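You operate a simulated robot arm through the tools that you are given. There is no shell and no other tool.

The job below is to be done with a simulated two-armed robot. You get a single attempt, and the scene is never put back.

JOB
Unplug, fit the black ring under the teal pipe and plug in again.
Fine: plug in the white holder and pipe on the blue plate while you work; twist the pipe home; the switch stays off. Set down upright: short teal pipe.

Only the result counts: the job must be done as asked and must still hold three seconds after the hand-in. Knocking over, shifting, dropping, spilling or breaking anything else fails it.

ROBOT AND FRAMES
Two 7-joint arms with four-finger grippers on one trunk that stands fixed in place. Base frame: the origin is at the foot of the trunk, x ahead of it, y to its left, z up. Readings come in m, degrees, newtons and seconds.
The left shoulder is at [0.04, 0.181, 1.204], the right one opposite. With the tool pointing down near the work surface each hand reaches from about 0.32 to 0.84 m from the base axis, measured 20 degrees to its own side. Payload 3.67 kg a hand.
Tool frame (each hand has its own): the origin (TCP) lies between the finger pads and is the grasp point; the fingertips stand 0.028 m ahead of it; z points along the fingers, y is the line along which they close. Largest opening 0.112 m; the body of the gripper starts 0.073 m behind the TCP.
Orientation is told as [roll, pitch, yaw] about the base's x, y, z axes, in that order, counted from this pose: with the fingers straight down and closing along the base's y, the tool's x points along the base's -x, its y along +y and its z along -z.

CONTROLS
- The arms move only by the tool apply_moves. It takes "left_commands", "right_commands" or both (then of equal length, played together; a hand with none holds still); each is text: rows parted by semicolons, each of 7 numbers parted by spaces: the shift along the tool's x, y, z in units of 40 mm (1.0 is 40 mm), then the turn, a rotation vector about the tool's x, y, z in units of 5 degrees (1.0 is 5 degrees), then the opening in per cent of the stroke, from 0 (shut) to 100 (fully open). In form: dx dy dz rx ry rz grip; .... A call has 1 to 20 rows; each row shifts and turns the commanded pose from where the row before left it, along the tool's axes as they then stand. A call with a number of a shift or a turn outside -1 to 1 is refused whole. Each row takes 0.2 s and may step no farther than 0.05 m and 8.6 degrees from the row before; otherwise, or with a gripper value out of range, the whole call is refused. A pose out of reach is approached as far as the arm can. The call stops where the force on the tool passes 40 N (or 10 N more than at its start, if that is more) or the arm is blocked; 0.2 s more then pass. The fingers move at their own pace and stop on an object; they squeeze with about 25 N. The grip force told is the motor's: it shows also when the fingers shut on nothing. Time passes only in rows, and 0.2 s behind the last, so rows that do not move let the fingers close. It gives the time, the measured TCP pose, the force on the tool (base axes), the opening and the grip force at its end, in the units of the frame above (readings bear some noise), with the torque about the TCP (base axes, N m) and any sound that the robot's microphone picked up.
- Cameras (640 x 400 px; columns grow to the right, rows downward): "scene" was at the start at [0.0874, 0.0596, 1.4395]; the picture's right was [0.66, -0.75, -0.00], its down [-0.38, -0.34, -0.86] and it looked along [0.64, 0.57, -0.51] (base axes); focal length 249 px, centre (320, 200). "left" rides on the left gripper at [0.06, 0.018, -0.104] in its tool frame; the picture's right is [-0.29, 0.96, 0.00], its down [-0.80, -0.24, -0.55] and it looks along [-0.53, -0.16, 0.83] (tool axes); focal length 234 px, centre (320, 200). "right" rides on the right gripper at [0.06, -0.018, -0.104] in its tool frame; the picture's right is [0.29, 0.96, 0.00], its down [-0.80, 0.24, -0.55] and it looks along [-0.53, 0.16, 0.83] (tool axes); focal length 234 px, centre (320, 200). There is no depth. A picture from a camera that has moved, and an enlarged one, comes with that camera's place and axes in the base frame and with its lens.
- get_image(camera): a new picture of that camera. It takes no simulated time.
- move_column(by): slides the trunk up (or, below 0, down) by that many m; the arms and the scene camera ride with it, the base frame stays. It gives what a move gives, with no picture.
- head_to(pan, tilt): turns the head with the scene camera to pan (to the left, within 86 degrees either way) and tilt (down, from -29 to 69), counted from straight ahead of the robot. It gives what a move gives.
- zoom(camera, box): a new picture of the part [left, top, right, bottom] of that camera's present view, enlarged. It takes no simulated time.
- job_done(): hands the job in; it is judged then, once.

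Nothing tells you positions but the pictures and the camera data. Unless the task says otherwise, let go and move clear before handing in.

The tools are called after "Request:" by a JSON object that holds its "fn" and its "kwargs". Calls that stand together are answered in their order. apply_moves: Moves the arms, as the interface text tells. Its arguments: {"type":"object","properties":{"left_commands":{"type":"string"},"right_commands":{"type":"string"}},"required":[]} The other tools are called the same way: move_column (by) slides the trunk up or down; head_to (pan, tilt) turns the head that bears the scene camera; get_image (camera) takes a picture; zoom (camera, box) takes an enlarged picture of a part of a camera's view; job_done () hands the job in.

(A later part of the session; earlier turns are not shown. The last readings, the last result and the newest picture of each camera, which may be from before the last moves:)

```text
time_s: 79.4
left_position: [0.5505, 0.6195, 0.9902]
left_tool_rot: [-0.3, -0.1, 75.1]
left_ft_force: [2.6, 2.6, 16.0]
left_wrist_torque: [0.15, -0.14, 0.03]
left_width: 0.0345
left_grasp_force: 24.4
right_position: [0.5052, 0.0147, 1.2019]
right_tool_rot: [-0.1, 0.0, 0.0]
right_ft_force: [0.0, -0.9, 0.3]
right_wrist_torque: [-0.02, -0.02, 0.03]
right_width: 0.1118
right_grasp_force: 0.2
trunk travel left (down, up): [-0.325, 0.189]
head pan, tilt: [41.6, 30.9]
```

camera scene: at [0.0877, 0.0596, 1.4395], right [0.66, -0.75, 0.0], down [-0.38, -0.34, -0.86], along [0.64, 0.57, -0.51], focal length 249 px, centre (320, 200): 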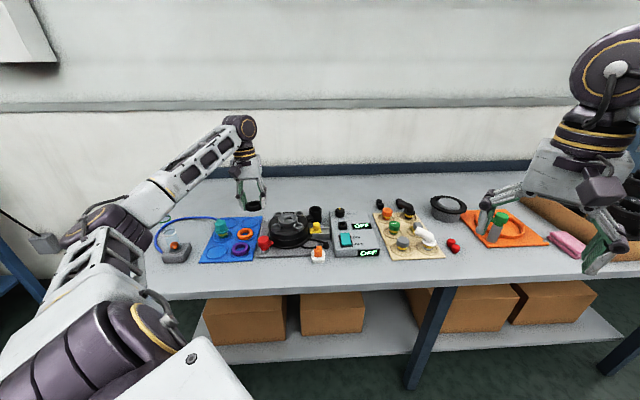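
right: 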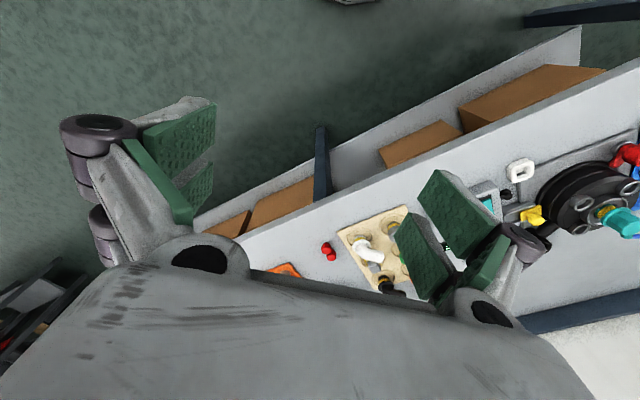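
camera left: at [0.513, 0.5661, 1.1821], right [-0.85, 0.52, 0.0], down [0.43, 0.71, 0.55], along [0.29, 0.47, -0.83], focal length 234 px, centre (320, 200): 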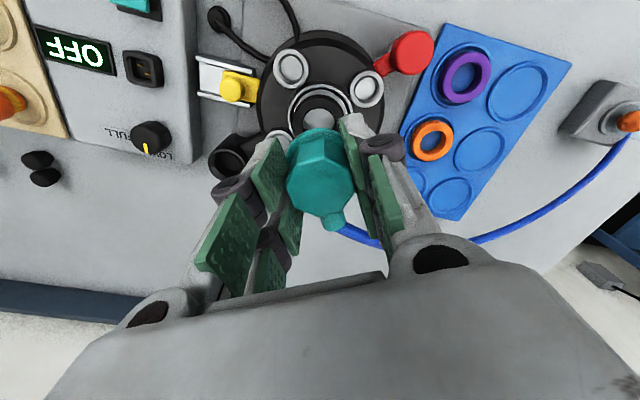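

The stop looks centred and hard. I'll try a small back-and-forth turn (±4°) under light pressure to break friction and let the chamfer guide the stem.

Request:
{"fn": "apply_moves", "kwargs": {"left_commands": "0 0 0 0 0 -0.8 20; 0 0 0 0 0 0.8 20; 0 0 0 0 0 0.8 20; 0 0 0 0 0 -0.8 20; 0 0 0 0 0 0 20"}}

Request:
{"fn": "zoom", "kwargs": {"camera": "scene", "box": [270, 200, 310, 230]}}

```text
time_s: 80.6
left_position: [0.5488, 0.6183, 0.9889]
left_tool_rot: [-0.1, 0.0, 75.2]
left_ft_force: [-0.5, -0.5, 16.4]
left_wrist_torque: [-0.01, 0.06, -0.01]
left_width: 0.0344
left_grasp_force: 25.1
right_position: [0.5066, 0.0137, 1.2033]
right_tool_rot: [0.2, 0.0, 0.0]
right_ft_force: [0.2, 0.4, -0.1]
right_wrist_torque: [-0.01, 0.0, 0.01]
right_width: 0.1119
right_grasp_force: 0.1
trunk travel left (down, up): [-0.325, 0.189]
head pan, tilt: [41.6, 30.9]
```

```text
13.33 times, centred on (290, 215) of scene
camera zoom: at [0.0859, 0.0578, 1.4397], right [0.66, -0.75, 0.0], down [-0.38, -0.34, -0.86], along [0.64, 0.57, -0.51], focal length 3323 px, centre (720, 0)
```

zoom: 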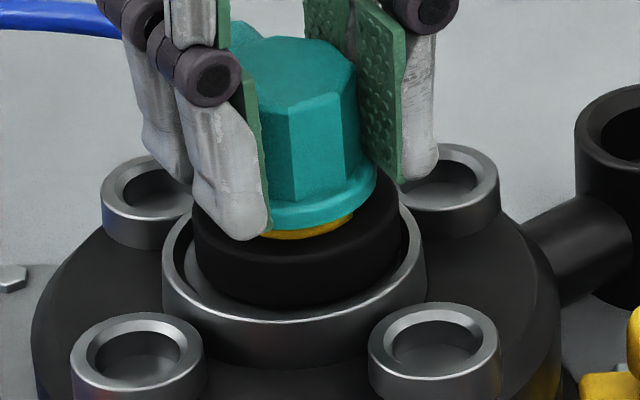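

The turn broke the friction and it moved down 1 mm. I'll shift gradually toward the original axis while turning back and forth.

Request:
{"fn": "apply_moves", "kwargs": {"left_commands": "0.015 0.008 0 0 0 -0.8 20; 0.015 0.007 0 0 0 0.8 20; 0 0 0 0 0 0.8 20; 0 0 0 0 0 -0.8 20; 0 0 0 0 0 0 20"}}

```text
time_s: 81.8
left_position: [0.5494, 0.6174, 0.9892]
left_tool_rot: [-0.1, -0.1, 75.2]
left_ft_force: [-0.2, 0.4, 14.9]
left_wrist_torque: [-0.03, 0.04, -0.02]
left_width: 0.0342
left_grasp_force: 24.8
right_position: [0.5046, 0.0141, 1.2035]
right_tool_rot: [0.1, -0.1, 0.0]
right_ft_force: [-0.1, 0.0, 0.5]
right_wrist_torque: [0.03, 0.0, 0.0]
right_width: 0.112
right_grasp_force: 0.1
trunk travel left (down, up): [-0.325, 0.189]
head pan, tilt: [41.6, 30.9]
```

Wiggling moves it sideways freely but the stop stays flat and about 3 mm high, so I need to see the gap from the side. I'll ease the pressure and bring the right hand's camera round for a low side view.

Request:
{"fn": "apply_moves", "kwargs": {"left_commands": "0 0 -0.07 0 0 0 20; 0 0 0 0 0 0 20; 0 0 0 0 0 0 20; 0 0 0 0 0 0 20; 0 0 0 0 0 0 20; 0 0 0 0 0 0 20; 0 0 0 0 0 0 20; 0 0 0 0 0 0 20; 0 0 0 0 0 0 20; 0 0 0 0 0 0 20; 0 0 0 0 0 0 20; 0 0 0 0 0 0 20", "right_commands": "0 0 0 0 0 -1 100; 0 0 0 0 0 -1 100; 0 0 0 0 0 -1 100; 0 0 0 0 0 -1 100; 0 0 0 0 0 -1 100; 0 0 0 0 0 -1 100; 0 0 0 0 0 -1 100; 0 0 0 0 0 -1 100; 0 0 0 0 0 -1 100; 0 0 0 0 0 -1 100; 0 0 0 0 0 -1 100; 0 0 0 0 0 -1 100"}}

```text
time_s: 84.4
left_position: [0.5489, 0.6191, 0.9911]
left_tool_rot: [-0.1, 0.2, 75.1]
left_ft_force: [0.5, -0.4, -0.3]
left_wrist_torque: [0.0, 0.0, 0.02]
left_width: 0.0343
left_grasp_force: 24.9
right_position: [0.5067, 0.0143, 1.2024]
right_tool_rot: [0.2, -0.1, 60.0]
right_ft_force: [-0.2, -0.2, 0.0]
right_wrist_torque: [0.02, -0.01, -0.04]
right_width: 0.112
right_grasp_force: 0.0
trunk travel left (down, up): [-0.325, 0.189]
head pan, tilt: [41.6, 30.9]
```

Request:
{"fn": "apply_moves", "kwargs": {"right_commands": "-0.77 0.53 0.3 0 0 0 100; -0.77 0.53 0.4 0 0 0 100; -0.77 0.53 0.4 0 0 0 100; -0.77 0.53 0.4 0 0 0 100; -0.77 0.53 0.4 0 0 0 100; -0.77 0.53 0.4 0 0 0 100"}}

Request:
{"fn": "get_image", "kwargs": {"camera": "right"}}

Request:
{"fn": "get_image", "kwargs": {"camera": "scene"}}

```text
time_s: 85.8
left_position: [0.5493, 0.6202, 0.9888]
left_tool_rot: [-0.2, 0.3, 75.1]
left_ft_force: [0.1, -0.5, -1.8]
left_wrist_torque: [-0.06, -0.02, -0.02]
left_width: 0.0344
left_grasp_force: 25.1
right_position: [0.4886, 0.2411, 1.1112]
right_tool_rot: [-0.1, 0.1, 59.9]
right_ft_force: [0.4, -0.1, 0.5]
right_wrist_torque: [-0.02, 0.02, 0.02]
right_width: 0.1118
right_grasp_force: 0.0
trunk travel left (down, up): [-0.325, 0.189]
head pan, tilt: [41.6, 30.9]
```

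```text
taken
camera right: at [0.4752, 0.1805, 1.2149], right [-0.97, 0.23, 0.0], down [0.19, 0.81, 0.55], along [0.13, 0.54, -0.83], focal length 234 px, centre (320, 200)
```

right: 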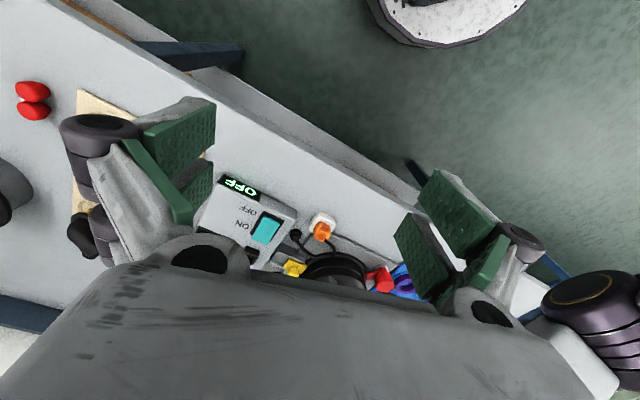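

```text
taken
camera scene: at [0.0873, 0.062, 1.4394], right [0.66, -0.75, 0.0], down [-0.38, -0.34, -0.86], along [0.64, 0.57, -0.51], focal length 249 px, centre (320, 200)
```

scene: 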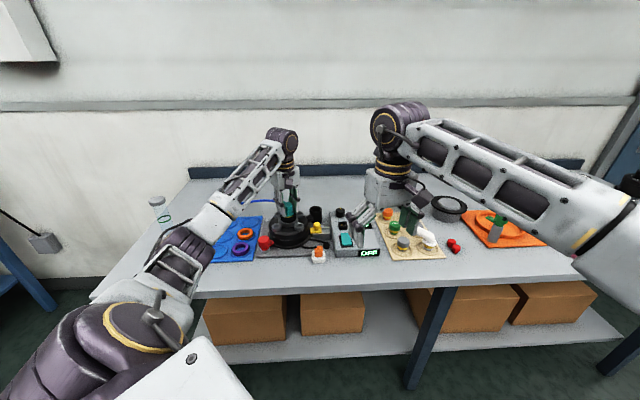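

Request:
{"fn": "apply_moves", "kwargs": {"right_commands": "0 0 0 -0.275 -0.961 0 100; 0 0 0 -0.275 -0.961 0 100; 0 0 0 -0.275 -0.961 0 100; 0 0 0 -0.275 -0.961 0 100; 0 0 0 -0.275 -0.961 0 100; 0 0 0 -0.275 -0.961 0 100; 0 0 0 -0.275 -0.961 0 100"}}

Request:
{"fn": "get_image", "kwargs": {"camera": "right"}}

```text
time_s: 87.4
left_position: [0.5507, 0.6191, 0.99]
left_tool_rot: [-0.1, 0.1, 75.1]
left_ft_force: [0.1, -0.2, -0.9]
left_wrist_torque: [0.0, 0.02, 0.01]
left_width: 0.0344
left_grasp_force: 24.9
right_position: [0.4894, 0.2385, 1.1097]
right_tool_rot: [11.0, -33.5, 56.5]
right_ft_force: [0.0, -0.3, -0.1]
right_wrist_torque: [-0.01, 0.01, -0.01]
right_width: 0.1122
right_grasp_force: 0.0
trunk travel left (down, up): [-0.325, 0.189]
head pan, tilt: [41.6, 30.9]
```

```text
taken
camera right: at [0.463, 0.1306, 1.16], right [-0.97, 0.23, -0.01], down [0.08, 0.35, 0.93], along [0.22, 0.91, -0.36], focal length 234 px, centre (320, 200)
```

right: 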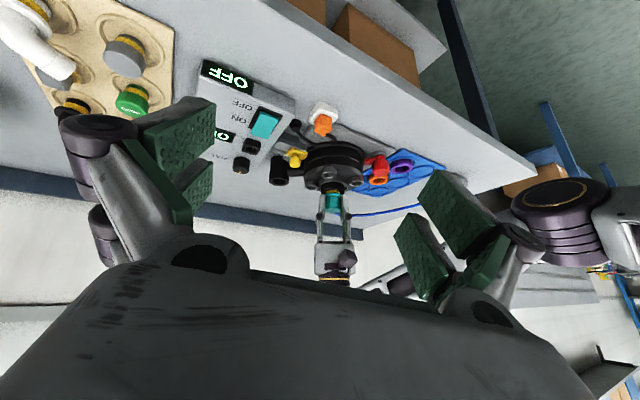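

The right camera now sees the device (upside down) from the side. I'll zoom in on the pipe and ring.

Request:
{"fn": "zoom", "kwargs": {"camera": "right", "box": [290, 130, 390, 230]}}

Request:
{"fn": "zoom", "kwargs": {"camera": "right", "box": [310, 160, 355, 215]}}

```text
4.00 times, centred on (340, 180) of right
camera zoom: at [0.463, 0.1306, 1.16], right [-0.97, 0.23, -0.01], down [0.08, 0.35, 0.93], along [0.22, 0.91, -0.36], focal length 937 px, centre (240, 280)
```

zoom: 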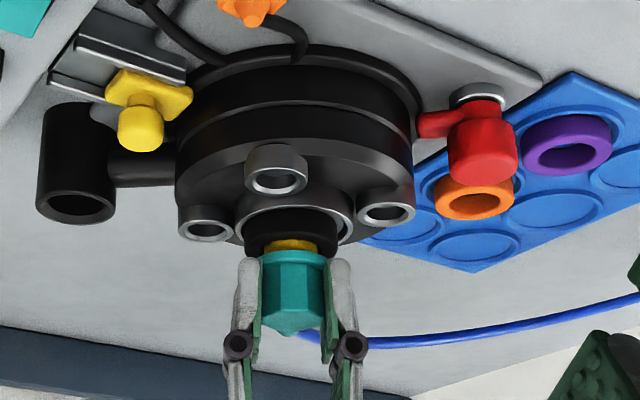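

```text
7.27 times, centred on (332, 188) of right
camera zoom: at [0.463, 0.1306, 1.16], right [-0.97, 0.23, -0.01], down [0.08, 0.35, 0.93], along [0.22, 0.91, -0.36], focal length 1703 px, centre (229, 291)
```

zoom: 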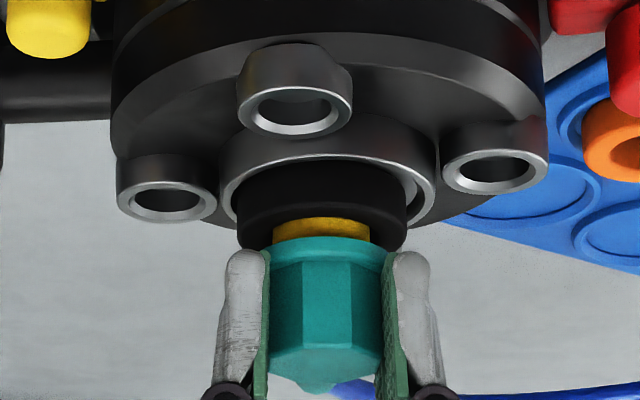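

From the side, the pipe and ring sit about 1.7 mm toward +x of the collar's centre, so the stem is riding the hole's edge. I'll check the other axis from the scene camera.

Request:
{"fn": "zoom", "kwargs": {"camera": "scene", "box": [270, 200, 310, 230]}}

Request:
{"fn": "zoom", "kwargs": {"camera": "right", "box": [318, 165, 348, 195]}}

```text
13.33 times, centred on (290, 215) of scene
camera zoom: at [0.0877, 0.0591, 1.4396], right [0.66, -0.75, 0.0], down [-0.38, -0.34, -0.86], along [0.64, 0.57, -0.51], focal length 3323 px, centre (720, 0)
```

zoom: 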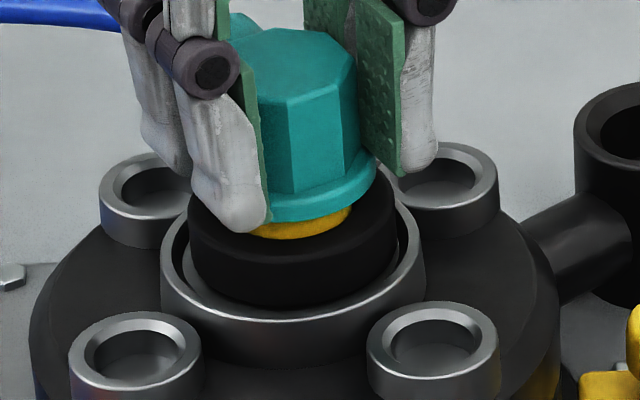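

```text
13.33 times, centred on (333, 180) of right
camera zoom: at [0.463, 0.1306, 1.16], right [-0.97, 0.23, -0.01], down [0.08, 0.35, 0.93], along [0.22, 0.91, -0.36], focal length 3122 px, centre (147, 467)
```

zoom: 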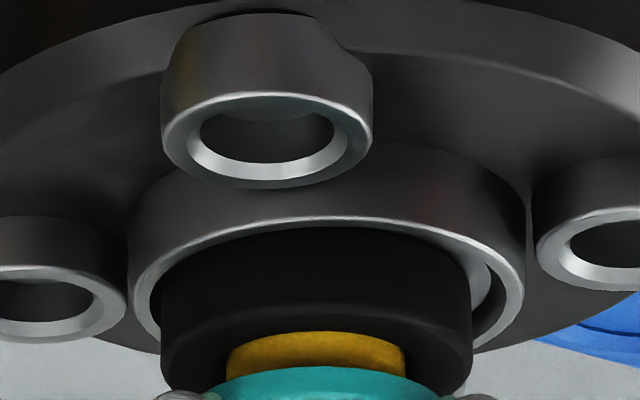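

Combining both views, the pipe and ring are about (2.4, 2.0) mm too far back. I'll shift by that amount and lower again.

Request:
{"fn": "apply_moves", "kwargs": {"left_commands": "0.032 0.0225 0 0 0 0 20; 0.032 0.0225 0 0 0 0 20; 0 0 0 0 0 0 20; 0 0 0.04 0 0 0 20; 0 0 0.04 0 0 0 20"}}

Request:
{"fn": "zoom", "kwargs": {"camera": "right", "box": [318, 165, 348, 195]}}

Request:
{"fn": "zoom", "kwargs": {"camera": "scene", "box": [270, 200, 310, 230]}}

```text
time_s: 88.6
left_position: [0.5475, 0.6174, 0.9881]
left_tool_rot: [-0.4, 0.0, 75.2]
left_ft_force: [0.5, 1.9, 9.4]
left_wrist_torque: [0.03, 0.0, 0.02]
left_width: 0.0346
left_grasp_force: 24.8
right_position: [0.4873, 0.2389, 1.1109]
right_tool_rot: [11.0, -33.4, 56.6]
right_ft_force: [-0.4, 0.9, -0.6]
right_wrist_torque: [0.0, 0.0, 0.02]
right_width: 0.1118
right_grasp_force: 0.0
trunk travel left (down, up): [-0.325, 0.189]
head pan, tilt: [41.6, 30.9]
```

```text
13.33 times, centred on (333, 180) of right
camera zoom: at [0.4624, 0.1306, 1.1606], right [-0.97, 0.23, -0.01], down [0.08, 0.36, 0.93], along [0.22, 0.91, -0.36], focal length 3122 px, centre (147, 467)
```

zoom: 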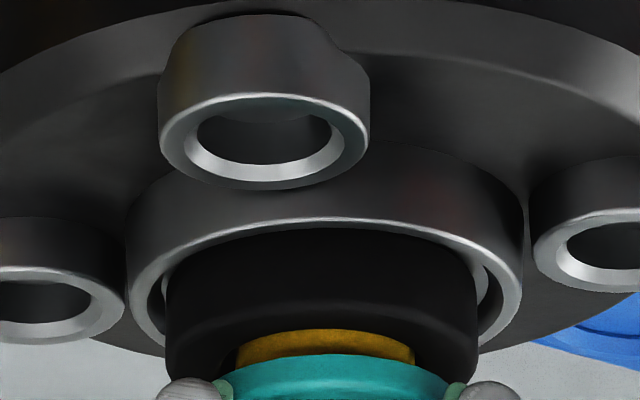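

```text
13.33 times, centred on (290, 215) of scene
camera zoom: at [0.0867, 0.0589, 1.4397], right [0.66, -0.75, 0.0], down [-0.38, -0.34, -0.86], along [0.64, 0.57, -0.51], focal length 3323 px, centre (720, 0)
```

zoom: 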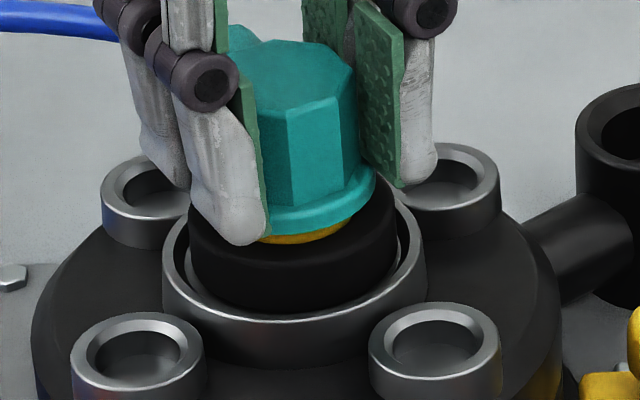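

Request:
{"fn": "apply_moves", "kwargs": {"left_commands": "0 0 0.03 0 0 -0.8 20; 0 0 0 0 0 0.8 20; 0 0 0 0 0 0.8 20; 0 0 0 0 0 -0.8 20; 0 0 0 0 0 0 20"}}

Request:
{"fn": "zoom", "kwargs": {"camera": "right", "box": [318, 165, 348, 195]}}

Request:
{"fn": "zoom", "kwargs": {"camera": "scene", "box": [270, 200, 310, 230]}}

```text
time_s: 89.8
left_position: [0.5463, 0.6143, 0.9884]
left_tool_rot: [-0.2, 0.0, 75.3]
left_ft_force: [1.9, 3.5, 27.1]
left_wrist_torque: [0.16, -0.03, 0.01]
left_width: 0.0343
left_grasp_force: 24.9
right_position: [0.4862, 0.2368, 1.1125]
right_tool_rot: [10.9, -33.5, 56.7]
right_ft_force: [-0.4, 0.9, -0.1]
right_wrist_torque: [-0.01, 0.02, -0.03]
right_width: 0.1121
right_grasp_force: 0.1
trunk travel left (down, up): [-0.325, 0.189]
head pan, tilt: [41.6, 30.9]
```

```text
13.33 times, centred on (333, 180) of right
camera zoom: at [0.4612, 0.1293, 1.1612], right [-0.97, 0.23, -0.01], down [0.08, 0.35, 0.93], along [0.22, 0.91, -0.36], focal length 3122 px, centre (147, 467)
```

zoom: 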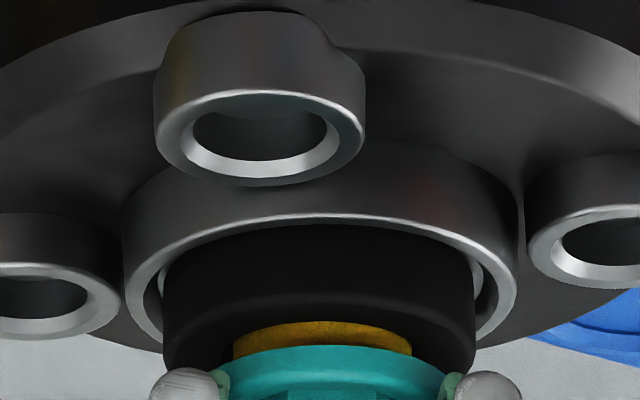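

```text
13.33 times, centred on (290, 215) of scene
camera zoom: at [0.0852, 0.0573, 1.4399], right [0.66, -0.75, 0.0], down [-0.38, -0.34, -0.86], along [0.64, 0.57, -0.51], focal length 3323 px, centre (720, 0)
```

zoom: 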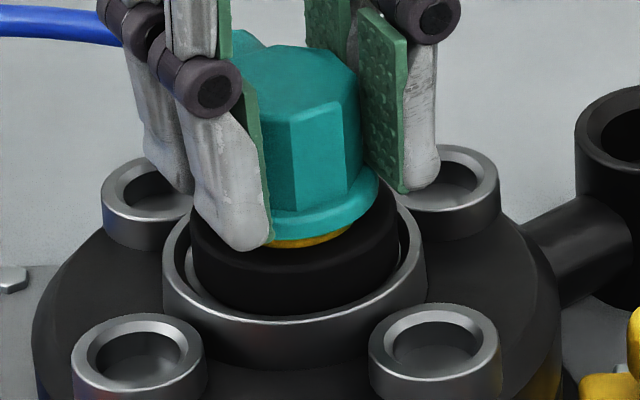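

Centred in the side view now, but the scene view suggests I overshot toward the front. I'll sweep back slowly (about 2 mm) under light pressure with small turns so the stem can find the hole.

Request:
{"fn": "apply_moves", "kwargs": {"left_commands": "0 0 -0.05 0 0 0 20; -0.0122 -0.0071 0 0 0 -0.8 20; -0.0122 -0.0071 0 0 0 0.8 20; -0.0122 -0.0071 0 0 0 0.8 20; -0.0122 -0.0071 0 0 0 -0.8 20; 0 0 0 0 0 0 20"}}

```text
time_s: 91.2
left_position: [0.5477, 0.6164, 0.99]
left_tool_rot: [-0.1, 0.0, 75.1]
left_ft_force: [-2.1, -4.7, 12.6]
left_wrist_torque: [-0.26, 0.09, -0.03]
left_width: 0.0345
left_grasp_force: 25.1
right_position: [0.4873, 0.2385, 1.1115]
right_tool_rot: [11.0, -33.5, 56.6]
right_ft_force: [-0.1, 0.0, -0.3]
right_wrist_torque: [-0.01, 0.03, -0.02]
right_width: 0.1118
right_grasp_force: 0.1
trunk travel left (down, up): [-0.325, 0.189]
head pan, tilt: [41.6, 30.9]
```

Request:
{"fn": "apply_moves", "kwargs": {"left_commands": "0.0122 0.0036 0 0 0 -0.8 20; 0.0122 0.0036 0 0 0 0.8 20; 0.0122 0.0036 0 0 0 0.8 20; 0 0 0 0 0 -0.8 20; 0 0 0.02 0 0 0 20; 0 0 0 0 0 0 20"}}

Request:
{"fn": "zoom", "kwargs": {"camera": "right", "box": [318, 165, 348, 195]}}

Request:
{"fn": "zoom", "kwargs": {"camera": "scene", "box": [270, 200, 310, 230]}}

```text
time_s: 92.6
left_position: [0.5462, 0.6153, 0.9882]
left_tool_rot: [-0.2, 0.1, 75.2]
left_ft_force: [0.5, 2.2, 13.3]
left_wrist_torque: [0.15, -0.02, 0.01]
left_width: 0.0346
left_grasp_force: 25.1
right_position: [0.4878, 0.2384, 1.1106]
right_tool_rot: [11.0, -33.4, 56.7]
right_ft_force: [-0.5, 0.0, -0.4]
right_wrist_torque: [-0.03, 0.01, 0.03]
right_width: 0.1122
right_grasp_force: 0.1
trunk travel left (down, up): [-0.325, 0.189]
head pan, tilt: [41.6, 30.9]
```

```text
13.33 times, centred on (333, 180) of right
camera zoom: at [0.4621, 0.1304, 1.1606], right [-0.97, 0.23, -0.01], down [0.08, 0.36, 0.93], along [0.22, 0.91, -0.36], focal length 3122 px, centre (147, 467)
```

zoom: 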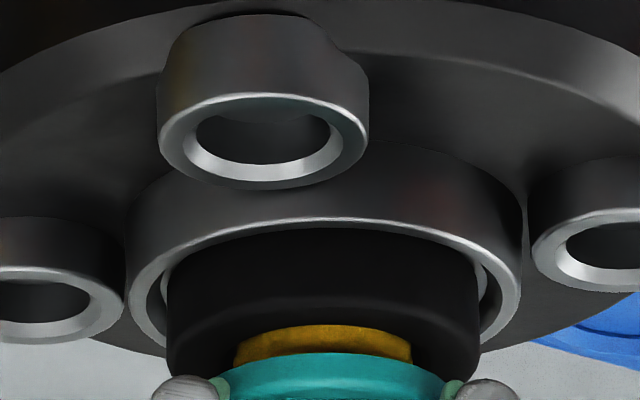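

```text
13.33 times, centred on (290, 215) of scene
camera zoom: at [0.0864, 0.0587, 1.4397], right [0.66, -0.75, 0.0], down [-0.38, -0.34, -0.86], along [0.64, 0.57, -0.51], focal length 3323 px, centre (720, 0)
```

zoom: 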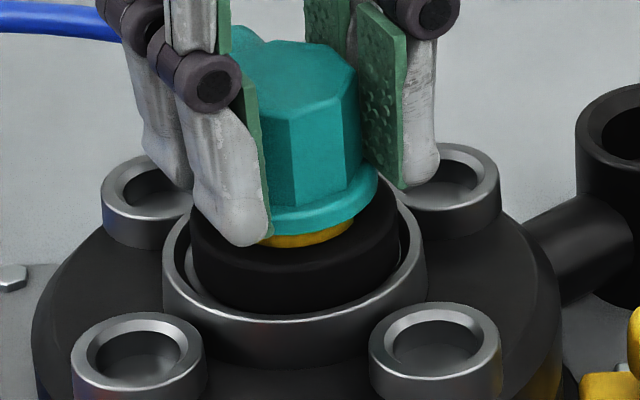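

The stem is at the mouth of the hole and laterally captured; interpolating the reactions, the centre is about 0.4 mm further in +y. I'll go there and press with small turns.

Request:
{"fn": "apply_moves", "kwargs": {"left_commands": "-0.0055 0 0 0 0 -0.8 20; -0.0055 0 0 0 0 0.8 20; 0 0 0.02 0 0 0.8 20; 0 0 0.02 0 0 -0.8 20; 0 0 0 0 0 -0.8 20; 0 0 0 0 0 0.8 20; 0 0 0 0 0 0 20"}}

```text
time_s: 94.2
left_position: [0.5477, 0.6159, 0.9888]
left_tool_rot: [-0.3, -0.1, 75.0]
left_ft_force: [3.7, 2.1, 27.2]
left_wrist_torque: [0.14, -0.08, 0.03]
left_width: 0.0346
left_grasp_force: 25.1
right_position: [0.4868, 0.2367, 1.1119]
right_tool_rot: [10.9, -33.5, 56.8]
right_ft_force: [-0.6, -0.2, 0.1]
right_wrist_torque: [-0.01, -0.04, 0.02]
right_width: 0.1118
right_grasp_force: 0.1
trunk travel left (down, up): [-0.325, 0.189]
head pan, tilt: [41.6, 30.9]
```

Request:
{"fn": "apply_moves", "kwargs": {"left_commands": "0 0 -0.03 0 0 -0.8 20; 0 0 0 0 0 0.8 20; 0 0 0 0 0 0.8 20; 0 0 0 0 0 -0.8 20; 0 0 0 0 0 0 20"}}

Request:
{"fn": "apply_moves", "kwargs": {"left_commands": "-0.012 0.0032 0 0 0 -0.8 20; 0 0 0 0 0 0.8 20; 0 0 0 0 0 0.8 20; 0 0 0 0 0 -0.8 20; 0 0 0 0 0 0 20"}}

Request:
{"fn": "apply_moves", "kwargs": {"left_commands": "0.024 -0.0064 0 0 0 -0.8 20; 0 0 0 0 0 0.8 20; 0 0 0 0 0 0.8 20; 0 0 0 0 0 -0.8 20; 0 0 0 0 0 0 20"}}

```text
time_s: 95.4
left_position: [0.5471, 0.6153, 0.9879]
left_tool_rot: [-0.1, 0.0, 75.2]
left_ft_force: [-0.7, -0.9, 19.9]
left_wrist_torque: [-0.11, 0.08, -0.01]
left_width: 0.0345
left_grasp_force: 24.9
right_position: [0.4873, 0.2379, 1.1106]
right_tool_rot: [11.0, -33.5, 56.7]
right_ft_force: [-1.2, -0.6, 0.2]
right_wrist_torque: [0.03, -0.01, 0.01]
right_width: 0.1119
right_grasp_force: 0.0
trunk travel left (down, up): [-0.325, 0.189]
head pan, tilt: [41.6, 30.9]
```

```text
time_s: 96.6
left_position: [0.5474, 0.6155, 0.9881]
left_tool_rot: [-0.2, 0.0, 75.1]
left_ft_force: [-0.3, -0.4, 22.2]
left_wrist_torque: [-0.07, 0.08, 0.03]
left_width: 0.0344
left_grasp_force: 25.1
right_position: [0.4862, 0.237, 1.1114]
right_tool_rot: [11.0, -33.5, 56.7]
right_ft_force: [0.8, -1.2, -0.4]
right_wrist_torque: [-0.02, -0.03, -0.01]
right_width: 0.1122
right_grasp_force: 0.0
trunk travel left (down, up): [-0.325, 0.189]
head pan, tilt: [41.6, 30.9]
```

```text
time_s: 97.8
left_position: [0.5477, 0.616, 0.9895]
left_tool_rot: [-0.2, 0.0, 75.2]
left_ft_force: [-1.0, 1.9, 22.3]
left_wrist_torque: [0.06, 0.09, -0.02]
left_width: 0.0344
left_grasp_force: 25.5
right_position: [0.4867, 0.238, 1.1113]
right_tool_rot: [11.0, -33.4, 56.7]
right_ft_force: [0.6, 0.0, -0.2]
right_wrist_torque: [-0.06, 0.0, 0.0]
right_width: 0.1121
right_grasp_force: 0.0
trunk travel left (down, up): [-0.325, 0.189]
head pan, tilt: [41.6, 30.9]
```

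The stop is flat and insensitive to sideways shifts, so perhaps the angle matters (bayonet slots). I'll press lightly and rotate slowly counter-clockwise to search for the entry angle.

Request:
{"fn": "apply_moves", "kwargs": {"left_commands": "-0.012 0.0032 -0.02 0 0 0 20; 0 0 0 0 0 -0.5 20; 0 0 0 0 0 -0.5 20; 0 0 0 0 0 -0.5 20; 0 0 0 0 0 -0.5 20; 0 0 0 0 0 -0.5 20; 0 0 0 0 0 -0.5 20; 0 0 0 0 0 -0.5 20; 0 0 0 0 0 -0.5 20"}}

Request:
{"fn": "zoom", "kwargs": {"camera": "right", "box": [318, 165, 348, 195]}}

```text
time_s: 99.8
left_position: [0.5482, 0.6159, 0.9888]
left_tool_rot: [-0.2, 0.0, 95.2]
left_ft_force: [-2.2, -0.8, 13.3]
left_wrist_torque: [-0.08, 0.13, -0.02]
left_width: 0.0346
left_grasp_force: 24.9
right_position: [0.4875, 0.2381, 1.1122]
right_tool_rot: [11.1, -33.6, 56.7]
right_ft_force: [-0.2, 0.0, -0.6]
right_wrist_torque: [0.04, 0.02, 0.0]
right_width: 0.1122
right_grasp_force: 0.0
trunk travel left (down, up): [-0.325, 0.189]
head pan, tilt: [41.6, 30.9]
```

```text
13.33 times, centred on (333, 180) of right
camera zoom: at [0.4618, 0.1301, 1.1608], right [-0.97, 0.23, -0.01], down [0.08, 0.36, 0.93], along [0.22, 0.91, -0.36], focal length 3122 px, centre (147, 467)
```

zoom: 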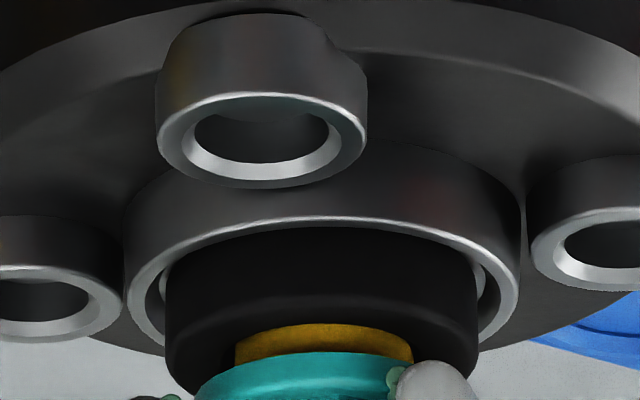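

No drop up to 95° and no turning resistance. I'll now turn clockwise slowly under light pressure and watch for engagement.

Request:
{"fn": "apply_moves", "kwargs": {"left_commands": "0 0 0 0 0 0.5 20; 0 0 0 0 0 0.5 20; 0 0 0 0 0 0.5 20; 0 0 0 0 0 0.5 20; 0 0 0 0 0 0.5 20; 0 0 0 0 0 0.5 20; 0 0 0 0 0 0.5 20; 0 0 0 0 0 0.5 20; 0 0 0 0 0 0.5 20; 0 0 0 0 0 0.5 20; 0 0 0 0 0 0 20"}}

```text
time_s: 102.2
left_position: [0.5486, 0.6163, 0.989]
left_tool_rot: [-0.1, -0.1, 70.1]
left_ft_force: [-0.4, -1.4, 8.6]
left_wrist_torque: [-0.04, 0.05, -0.04]
left_width: 0.0345
left_grasp_force: 25.1
right_position: [0.4879, 0.2375, 1.1101]
right_tool_rot: [11.1, -33.5, 56.7]
right_ft_force: [0.5, -0.3, -0.3]
right_wrist_torque: [0.02, 0.01, -0.01]
right_width: 0.1119
right_grasp_force: 0.0
trunk travel left (down, up): [-0.325, 0.189]
head pan, tilt: [41.6, 30.9]
```

Request:
{"fn": "apply_moves", "kwargs": {"left_commands": "0 0 0 0 0 0.5 20; 0 0 0 0 0 0.5 20; 0 0 0 0 0 0.5 20; 0 0 0 0 0 0.5 20; 0 0 0 0 0 0 20"}}

Request:
{"fn": "zoom", "kwargs": {"camera": "right", "box": [318, 165, 348, 195]}}

```text
time_s: 103.4
left_position: [0.5483, 0.6175, 0.9889]
left_tool_rot: [-0.2, 0.0, 60.1]
left_ft_force: [-1.4, -0.3, 6.1]
left_wrist_torque: [-0.01, 0.06, 0.0]
left_width: 0.0342
left_grasp_force: 24.3
right_position: [0.4879, 0.238, 1.1118]
right_tool_rot: [11.0, -33.5, 56.7]
right_ft_force: [-0.5, -1.0, 0.0]
right_wrist_torque: [-0.01, -0.01, 0.01]
right_width: 0.112
right_grasp_force: 0.1
trunk travel left (down, up): [-0.325, 0.189]
head pan, tilt: [41.6, 30.9]
```

```text
13.33 times, centred on (333, 180) of right
camera zoom: at [0.4624, 0.1306, 1.1604], right [-0.97, 0.23, -0.01], down [0.08, 0.36, 0.93], along [0.22, 0.91, -0.36], focal length 3122 px, centre (147, 467)
```

zoom: 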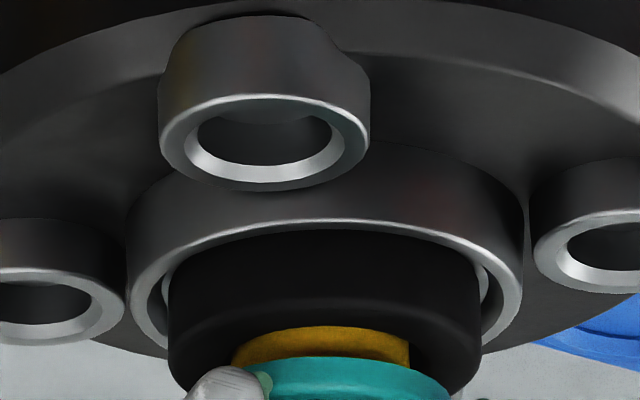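

Request:
{"fn": "apply_moves", "kwargs": {"left_commands": "0 0 0 0 0 -1 20; 0 0 0 0 0 -1 20; 0.0016 -0.0134 0 0 0 -1 20; 0 0 0 0 0 0.8 20; 0 0 0 0 0 -0.8 20; 0 0 0 0 0 0 20"}}

Request:
{"fn": "apply_moves", "kwargs": {"left_commands": "-0.0045 -0.0169 0 0 0 0.8 20; 0 0 0 0 0 -0.8 20; 0 0 0 0 0 -0.8 20; 0 0 0 0 0 0.8 20; 0 0 0 0 0 0 20"}}

Request:
{"fn": "zoom", "kwargs": {"camera": "right", "box": [318, 165, 348, 195]}}

```text
time_s: 104.8
left_position: [0.5487, 0.6161, 0.9905]
left_tool_rot: [-0.1, 0.0, 75.2]
left_ft_force: [-0.6, -0.2, 7.6]
left_wrist_torque: [-0.01, 0.05, 0.0]
left_width: 0.0348
left_grasp_force: 24.5
right_position: [0.4888, 0.2374, 1.1113]
right_tool_rot: [11.1, -33.3, 56.8]
right_ft_force: [1.2, -0.3, -1.4]
right_wrist_torque: [0.0, 0.0, 0.02]
right_width: 0.1118
right_grasp_force: 0.1
trunk travel left (down, up): [-0.325, 0.189]
head pan, tilt: [41.6, 30.9]
```

```text
time_s: 106.0
left_position: [0.5496, 0.6164, 0.9894]
left_tool_rot: [-0.2, 0.0, 75.1]
left_ft_force: [1.0, -0.4, 9.2]
left_wrist_torque: [-0.04, 0.0, 0.04]
left_width: 0.0347
left_grasp_force: 25.0
right_position: [0.4881, 0.2376, 1.1112]
right_tool_rot: [11.0, -33.4, 56.7]
right_ft_force: [-0.2, -0.4, 0.2]
right_wrist_torque: [-0.02, -0.03, -0.01]
right_width: 0.112
right_grasp_force: 0.1
trunk travel left (down, up): [-0.325, 0.189]
head pan, tilt: [41.6, 30.9]
```

```text
13.33 times, centred on (333, 180) of right
camera zoom: at [0.4623, 0.1303, 1.1605], right [-0.97, 0.23, -0.01], down [0.08, 0.36, 0.93], along [0.22, 0.91, -0.36], focal length 3122 px, centre (147, 467)
```

zoom: 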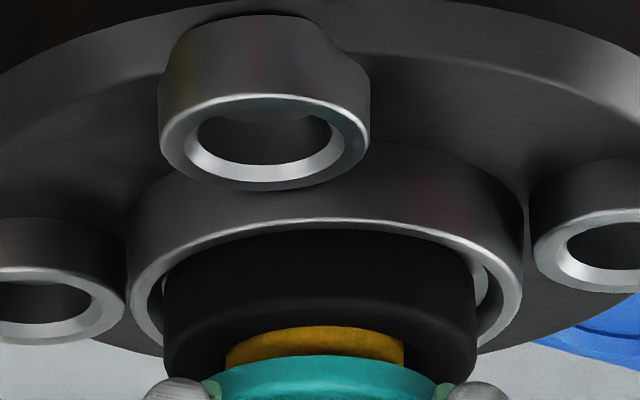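

Request:
{"fn": "zoom", "kwargs": {"camera": "scene", "box": [270, 200, 310, 230]}}

Request:
{"fn": "zoom", "kwargs": {"camera": "left", "box": [250, 60, 390, 200]}}

```text
13.33 times, centred on (290, 215) of scene
camera zoom: at [0.0866, 0.0586, 1.4397], right [0.66, -0.75, 0.0], down [-0.38, -0.34, -0.86], along [0.64, 0.57, -0.51], focal length 3323 px, centre (720, 0)
```

zoom: 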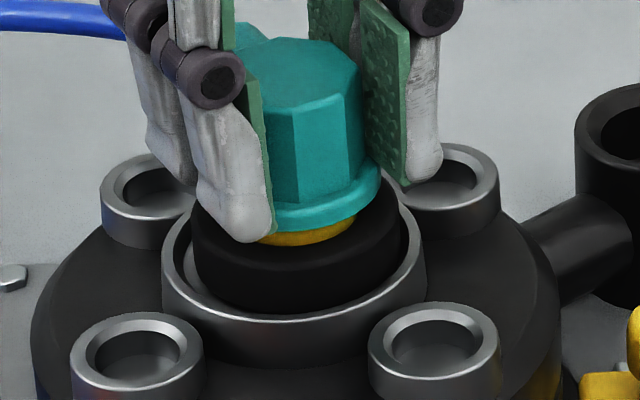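

```text
2.86 times, centred on (320, 130) of left
camera zoom: at [0.5156, 0.566, 1.0932], right [-0.85, 0.52, 0.0], down [0.44, 0.71, 0.55], along [0.29, 0.47, -0.83], focal length 669 px, centre (320, 400)
```

zoom: 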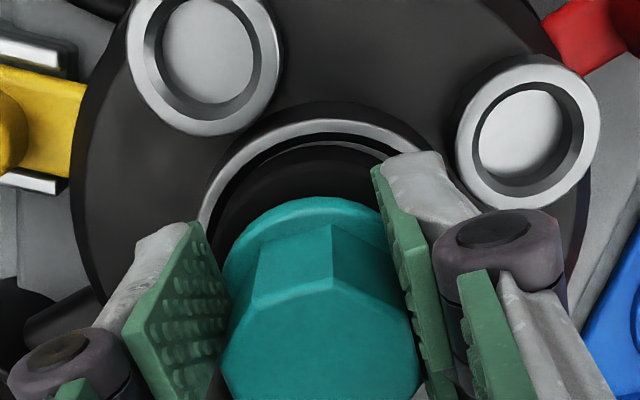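

Three camera estimates now agree that the pipe is about (+1.5, −0.9) mm off the collar axis. I'll shift exactly onto the axis and press with small turns.

Request:
{"fn": "apply_moves", "kwargs": {"left_commands": "0 0 -0.04 0 0 0 20; -0.006 0.021 0 0 0 0 20; -0.006 0.021 0 0 0 0 20; 0 0 0.04 0 0 0.8 20; 0 0 0.02 0 0 -0.8 20; 0 0 0 0 0 -0.8 20; 0 0 0 0 0 0.8 20; 0 0 0 0 0 0 20"}}

Request:
{"fn": "zoom", "kwargs": {"camera": "right", "box": [318, 165, 348, 195]}}

Request:
{"fn": "zoom", "kwargs": {"camera": "scene", "box": [270, 200, 310, 230]}}

```text
time_s: 107.8
left_position: [0.5468, 0.6178, 0.9881]
left_tool_rot: [-0.3, -0.1, 75.2]
left_ft_force: [1.0, -0.4, 18.7]
left_wrist_torque: [0.02, 0.04, 0.0]
left_width: 0.0345
left_grasp_force: 24.8
right_position: [0.4889, 0.2378, 1.1119]
right_tool_rot: [11.0, -33.5, 56.8]
right_ft_force: [0.6, -0.4, 0.8]
right_wrist_torque: [0.01, 0.03, 0.01]
right_width: 0.1119
right_grasp_force: 0.0
trunk travel left (down, up): [-0.325, 0.189]
head pan, tilt: [41.6, 30.9]
```

```text
13.33 times, centred on (333, 180) of right
camera zoom: at [0.4616, 0.1297, 1.1609], right [-0.97, 0.23, -0.01], down [0.08, 0.36, 0.93], along [0.22, 0.91, -0.36], focal length 3122 px, centre (147, 467)
```

zoom: 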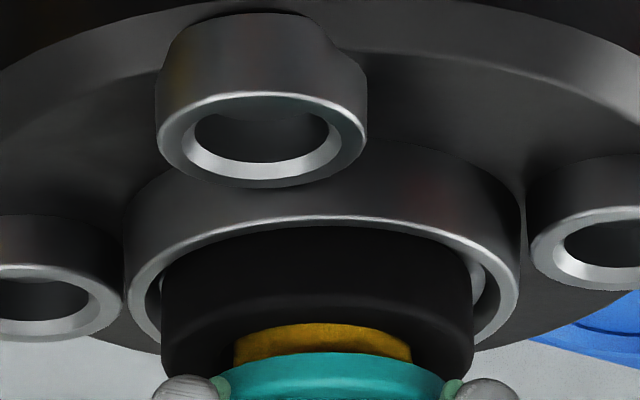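

```text
13.33 times, centred on (290, 215) of scene
camera zoom: at [0.0858, 0.0578, 1.4398], right [0.66, -0.75, 0.0], down [-0.38, -0.34, -0.86], along [0.64, 0.57, -0.51], focal length 3323 px, centre (720, 0)
```

zoom: 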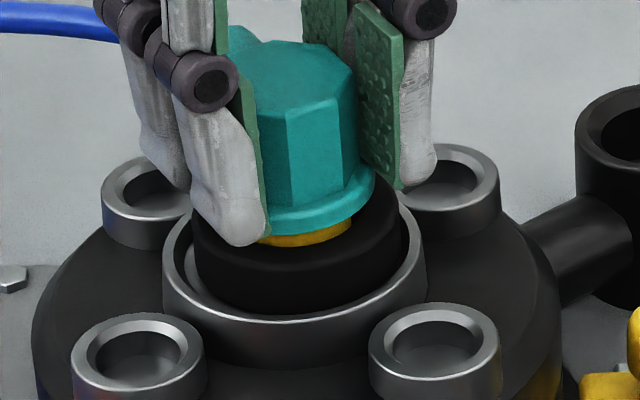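

The stop is flat wherever I shift, yet the flange is visibly ~8 mm above the ring. As a test I'll ease off and open the fingers, letting the pipe settle freely, since its stem is well inside the ring.

Request:
{"fn": "apply_moves", "kwargs": {"left_commands": "0 0 -0.05 0 0 0 20; 0 0 0 0 0 0 20; 0 0 0 0 0 0 34; 0 0 0 0 0 0 45; 0 0 0 0 0 0 45"}}

Request:
{"fn": "zoom", "kwargs": {"camera": "right", "box": [310, 160, 355, 215]}}

Request:
{"fn": "zoom", "kwargs": {"camera": "scene", "box": [270, 200, 310, 230]}}

```text
time_s: 109.0
left_position: [0.5495, 0.6179, 0.9877]
left_tool_rot: [-0.1, 0.2, 75.1]
left_ft_force: [-0.3, 0.0, 0.8]
left_wrist_torque: [-0.01, 0.0, -0.02]
left_width: 0.0503
left_grasp_force: 0.0
right_position: [0.4873, 0.2389, 1.1112]
right_tool_rot: [11.0, -33.4, 56.7]
right_ft_force: [-0.2, -0.8, 0.1]
right_wrist_torque: [-0.02, 0.01, 0.03]
right_width: 0.1121
right_grasp_force: 0.1
trunk travel left (down, up): [-0.325, 0.189]
head pan, tilt: [41.6, 30.9]
```

```text
7.27 times, centred on (332, 188) of right
camera zoom: at [0.4627, 0.1309, 1.1602], right [-0.97, 0.23, -0.01], down [0.08, 0.36, 0.93], along [0.22, 0.91, -0.36], focal length 1703 px, centre (229, 291)
```

zoom: 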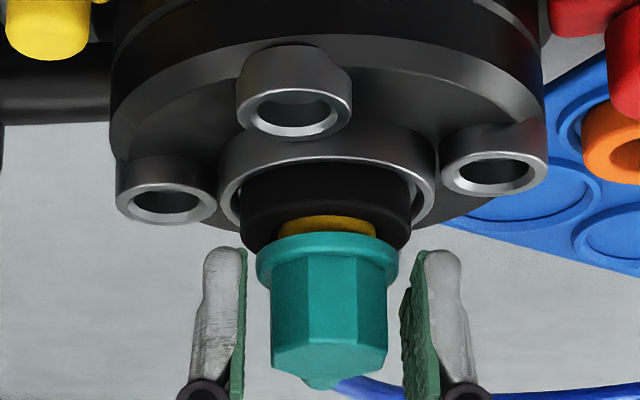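

```text
13.33 times, centred on (290, 215) of scene
camera zoom: at [0.0872, 0.0593, 1.4396], right [0.66, -0.75, 0.0], down [-0.38, -0.34, -0.86], along [0.64, 0.57, -0.51], focal length 3323 px, centre (720, 0)
```

zoom: 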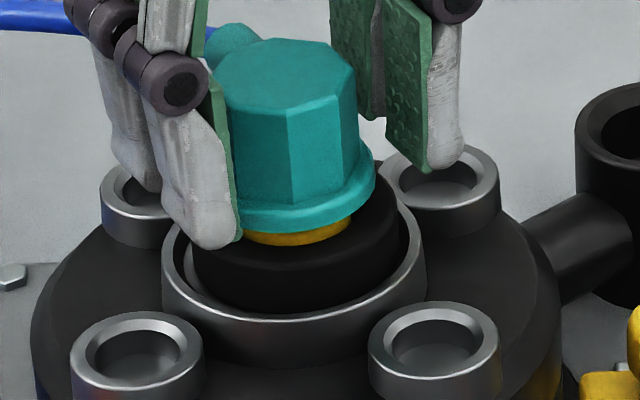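

The pipe stays put, upright, and is now centred on the collar in both views; it is still about 4 mm above home. If bayonet lugs are riding on the socket face, I need to turn it about its own axis. I'll measure its position in the hand to regrip it concentrically.

Request:
{"fn": "zoom", "kwargs": {"camera": "left", "box": [260, 110, 380, 250]}}

Request:
{"fn": "zoom", "kwargs": {"camera": "right", "box": [318, 170, 348, 200]}}

```text
2.86 times, centred on (320, 180) of left
camera zoom: at [0.5148, 0.5673, 1.0931], right [-0.85, 0.52, 0.0], down [0.44, 0.71, 0.55], along [0.29, 0.47, -0.83], focal length 669 px, centre (320, 257)
```

zoom: 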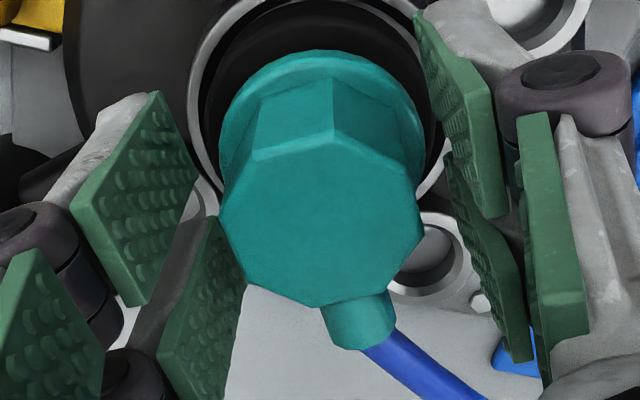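

```text
13.33 times, centred on (333, 185) of right
camera zoom: at [0.4627, 0.1309, 1.1602], right [-0.97, 0.23, -0.01], down [0.08, 0.36, 0.93], along [0.22, 0.91, -0.36], focal length 3122 px, centre (147, 400)
```

zoom: 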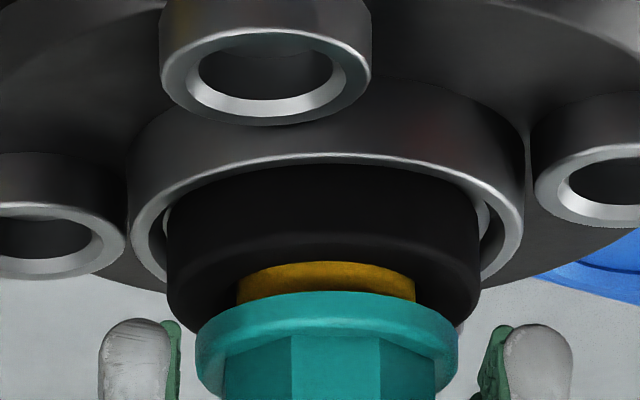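

The pipe is concentric with the hand to about 0.5 mm. I'll regrip, press lightly and sweep the angle slowly about its own axis.

Request:
{"fn": "apply_moves", "kwargs": {"left_commands": "0 0 0 0 0 0 34; 0 0 0 0 0 0 20; 0 0 0 0 0 0 20; 0 0 0.05 0 0 0 20; 0 0 0.02 0 0 0 20"}}

Request:
{"fn": "apply_moves", "kwargs": {"left_commands": "0 0 0 0 0 0.4 20; 0 0 0 0 0 0.4 20; 0 0 0 0 0 0.4 20; 0 0 0 0 0 0.4 20; 0 0 0 0 0 0.4 20; 0 0 0 0 0 0.4 20; 0 0 0 0 0 0.4 20; 0 0 0 0 0 0.4 20; 0 0 0 0 0 0 20"}}

```text
time_s: 110.2
left_position: [0.5486, 0.6176, 0.9901]
left_tool_rot: [-0.4, 0.0, 75.3]
left_ft_force: [3.6, 5.4, 18.9]
left_wrist_torque: [0.24, -0.12, -0.03]
left_width: 0.0346
left_grasp_force: 24.9
right_position: [0.4886, 0.2381, 1.1112]
right_tool_rot: [11.0, -33.6, 56.7]
right_ft_force: [-0.3, -1.3, -0.6]
right_wrist_torque: [0.0, -0.02, -0.02]
right_width: 0.1118
right_grasp_force: 0.1
trunk travel left (down, up): [-0.325, 0.189]
head pan, tilt: [41.6, 30.9]
```

```text
time_s: 112.2
left_position: [0.5471, 0.615, 0.9885]
left_tool_rot: [-0.3, -0.3, 59.1]
left_ft_force: [2.5, -0.3, 29.0]
left_wrist_torque: [0.0, -0.08, -0.04]
left_width: 0.0345
left_grasp_force: 24.9
right_position: [0.4865, 0.2367, 1.1113]
right_tool_rot: [11.1, -33.5, 56.7]
right_ft_force: [0.3, 0.4, 0.0]
right_wrist_torque: [0.0, 0.01, 0.01]
right_width: 0.112
right_grasp_force: 0.0
trunk travel left (down, up): [-0.325, 0.189]
head pan, tilt: [41.6, 30.9]
```

Pressing hard makes the trunk lean and drags the pipe off-centre by 2–3 mm. I'll reduce the pressure to a few newtons, re-centre under that load and sweep again.

Request:
{"fn": "apply_moves", "kwargs": {"left_commands": "0 0 -0.06 0 0 0 20; 0 0 0 0 0 0 20; 0 0 0 0 0 0 20"}}

Request:
{"fn": "zoom", "kwargs": {"camera": "right", "box": [318, 170, 348, 200]}}

Request:
{"fn": "zoom", "kwargs": {"camera": "scene", "box": [270, 200, 310, 230]}}

```text
time_s: 113.0
left_position: [0.5476, 0.6166, 0.9882]
left_tool_rot: [0.0, 0.0, 59.1]
left_ft_force: [1.3, -4.3, 10.1]
left_wrist_torque: [-0.23, -0.07, 0.01]
left_width: 0.0346
left_grasp_force: 25.0
right_position: [0.4879, 0.2374, 1.1108]
right_tool_rot: [11.0, -33.5, 56.7]
right_ft_force: [-0.1, -0.4, 0.3]
right_wrist_torque: [-0.01, 0.02, 0.01]
right_width: 0.1121
right_grasp_force: 0.1
trunk travel left (down, up): [-0.325, 0.189]
head pan, tilt: [41.6, 30.9]
```

```text
13.33 times, centred on (333, 185) of right
camera zoom: at [0.4623, 0.1297, 1.1605], right [-0.97, 0.23, -0.01], down [0.08, 0.36, 0.93], along [0.22, 0.91, -0.36], focal length 3122 px, centre (147, 400)
```

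zoom: 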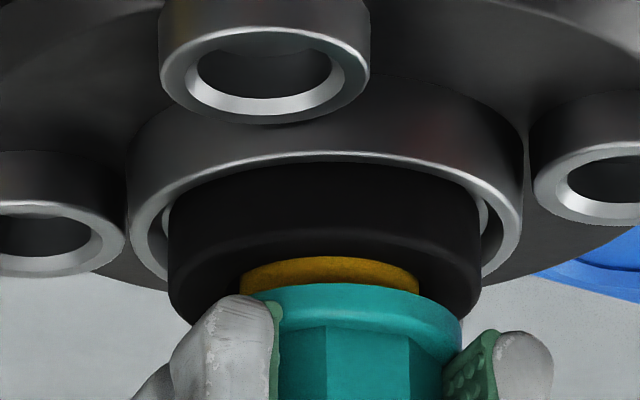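

```text
13.33 times, centred on (290, 215) of scene
camera zoom: at [0.0865, 0.0579, 1.4396], right [0.66, -0.75, 0.0], down [-0.38, -0.34, -0.86], along [0.64, 0.57, -0.51], focal length 3323 px, centre (720, 0)
```

zoom: 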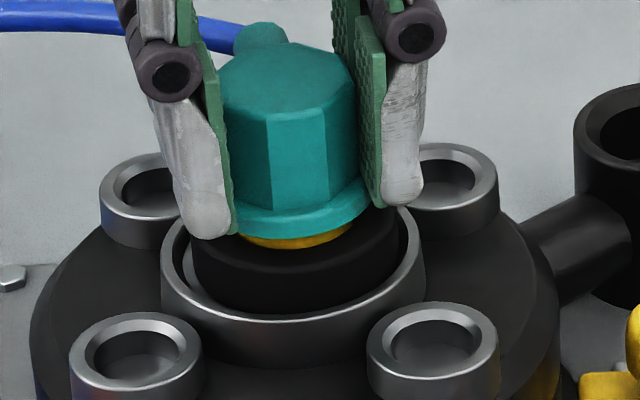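

I'll lift slightly, turn back to 75°, then press with only ~5 N and run a fine spiral search around the axis.

Request:
{"fn": "apply_moves", "kwargs": {"left_commands": "0 0 -0.06 0 0 0 20; 0 0 0 0 0 -0.8 20; 0 0 0 0 0 -0.8 20; 0 0 0 0 0 -0.8 20; 0 0 0 0 0 -0.8 20; -0.0159 -0.004 0 0 0 0 20; 0 0 0.04 0 0 0 20; 0 0 0 0 0 0 20"}}

```text
time_s: 114.8
left_position: [0.5492, 0.6182, 0.9884]
left_tool_rot: [-0.2, 0.1, 75.3]
left_ft_force: [-0.6, -0.2, -0.7]
left_wrist_torque: [0.01, -0.01, -0.02]
left_width: 0.0345
left_grasp_force: 25.3
right_position: [0.488, 0.2396, 1.1098]
right_tool_rot: [11.0, -33.4, 56.7]
right_ft_force: [0.2, 0.3, -0.3]
right_wrist_torque: [-0.02, 0.02, 0.03]
right_width: 0.1121
right_grasp_force: 0.0
trunk travel left (down, up): [-0.325, 0.189]
head pan, tilt: [41.6, 30.9]
```

Request:
{"fn": "apply_moves", "kwargs": {"left_commands": "0 0 0.02 0 0 0 20; 0 0 0 0 0 0 20"}}

Request:
{"fn": "apply_moves", "kwargs": {"left_commands": "0 0 0.02 0 0 0 20; 0 0 0 0 0 0 20"}}

```text
time_s: 115.4
left_position: [0.5492, 0.6184, 0.9887]
left_tool_rot: [-0.1, 0.1, 75.2]
left_ft_force: [0.6, -0.1, 3.9]
left_wrist_torque: [0.02, -0.03, 0.01]
left_width: 0.0345
left_grasp_force: 25.9
right_position: [0.4885, 0.2391, 1.1123]
right_tool_rot: [11.0, -33.4, 56.8]
right_ft_force: [0.1, 0.0, -0.1]
right_wrist_torque: [-0.03, -0.01, -0.02]
right_width: 0.1119
right_grasp_force: 0.0
trunk travel left (down, up): [-0.325, 0.189]
head pan, tilt: [41.6, 30.9]
```

```text
time_s: 116.0
left_position: [0.55, 0.6184, 0.9883]
left_tool_rot: [-0.1, 0.0, 75.2]
left_ft_force: [2.5, 2.2, 9.5]
left_wrist_torque: [0.13, -0.13, -0.03]
left_width: 0.0343
left_grasp_force: 25.0
right_position: [0.4879, 0.2385, 1.1113]
right_tool_rot: [11.0, -33.4, 56.7]
right_ft_force: [0.2, 0.2, -1.1]
right_wrist_torque: [0.01, 0.02, -0.03]
right_width: 0.1119
right_grasp_force: 0.0
trunk travel left (down, up): [-0.325, 0.189]
head pan, tilt: [41.6, 30.9]
```

Contact is light now. I'll run a fine spiral (0.5 mm then 1 mm radius) with small turns under this light pressure.

Request:
{"fn": "apply_moves", "kwargs": {"left_commands": "-0.0032 -0.0121 0 0 0 0.5 20; -0.0088 0.0088 0 0 0 -0.5 20; 0.0032 0.0121 0 0 0 -0.5 20; 0.012 0.0032 0 0 0 0.5 20; 0.0088 -0.0088 0 0 0 0.5 20; -0.0032 -0.0121 0 0 0 -0.5 20; -0.012 -0.0032 0 0 0 -0.5 20; -0.0032 -0.0121 0 0 0 0.5 20; -0.0112 0.0064 0 0 0 0.5 20; -0.0065 0.0113 0 0 0 -0.5 20; 0.0001 0.0129 0 0 0 -0.5 20; 0.0063 0.0113 0 0 0 0.5 20; 0.0113 0.0065 0 0 0 0.5 20; 0.0129 -0.0001 0 0 0 -0.5 20; 0.0113 -0.0063 0 0 0 -0.5 20; 0.0065 -0.0113 0 0 0 0.5 20; 0 -0.0129 0 0 0 0.5 20; -0.0063 -0.0113 0 0 0 -0.5 20; -0.0113 -0.0065 0 0 0 -0.5 20; -0.0129 0.0001 0 0 0 0.5 20"}}

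```text
time_s: 120.2
left_position: [0.5489, 0.617, 0.9894]
left_tool_rot: [-0.2, 0.0, 75.1]
left_ft_force: [-1.9, -2.4, 12.0]
left_wrist_torque: [-0.12, 0.15, 0.0]
left_width: 0.0345
left_grasp_force: 25.0
right_position: [0.4878, 0.2373, 1.1111]
right_tool_rot: [11.0, -33.4, 56.7]
right_ft_force: [0.4, 0.4, 0.1]
right_wrist_torque: [0.02, 0.0, -0.01]
right_width: 0.1119
right_grasp_force: 0.0
trunk travel left (down, up): [-0.325, 0.189]
head pan, tilt: [41.6, 30.9]
```

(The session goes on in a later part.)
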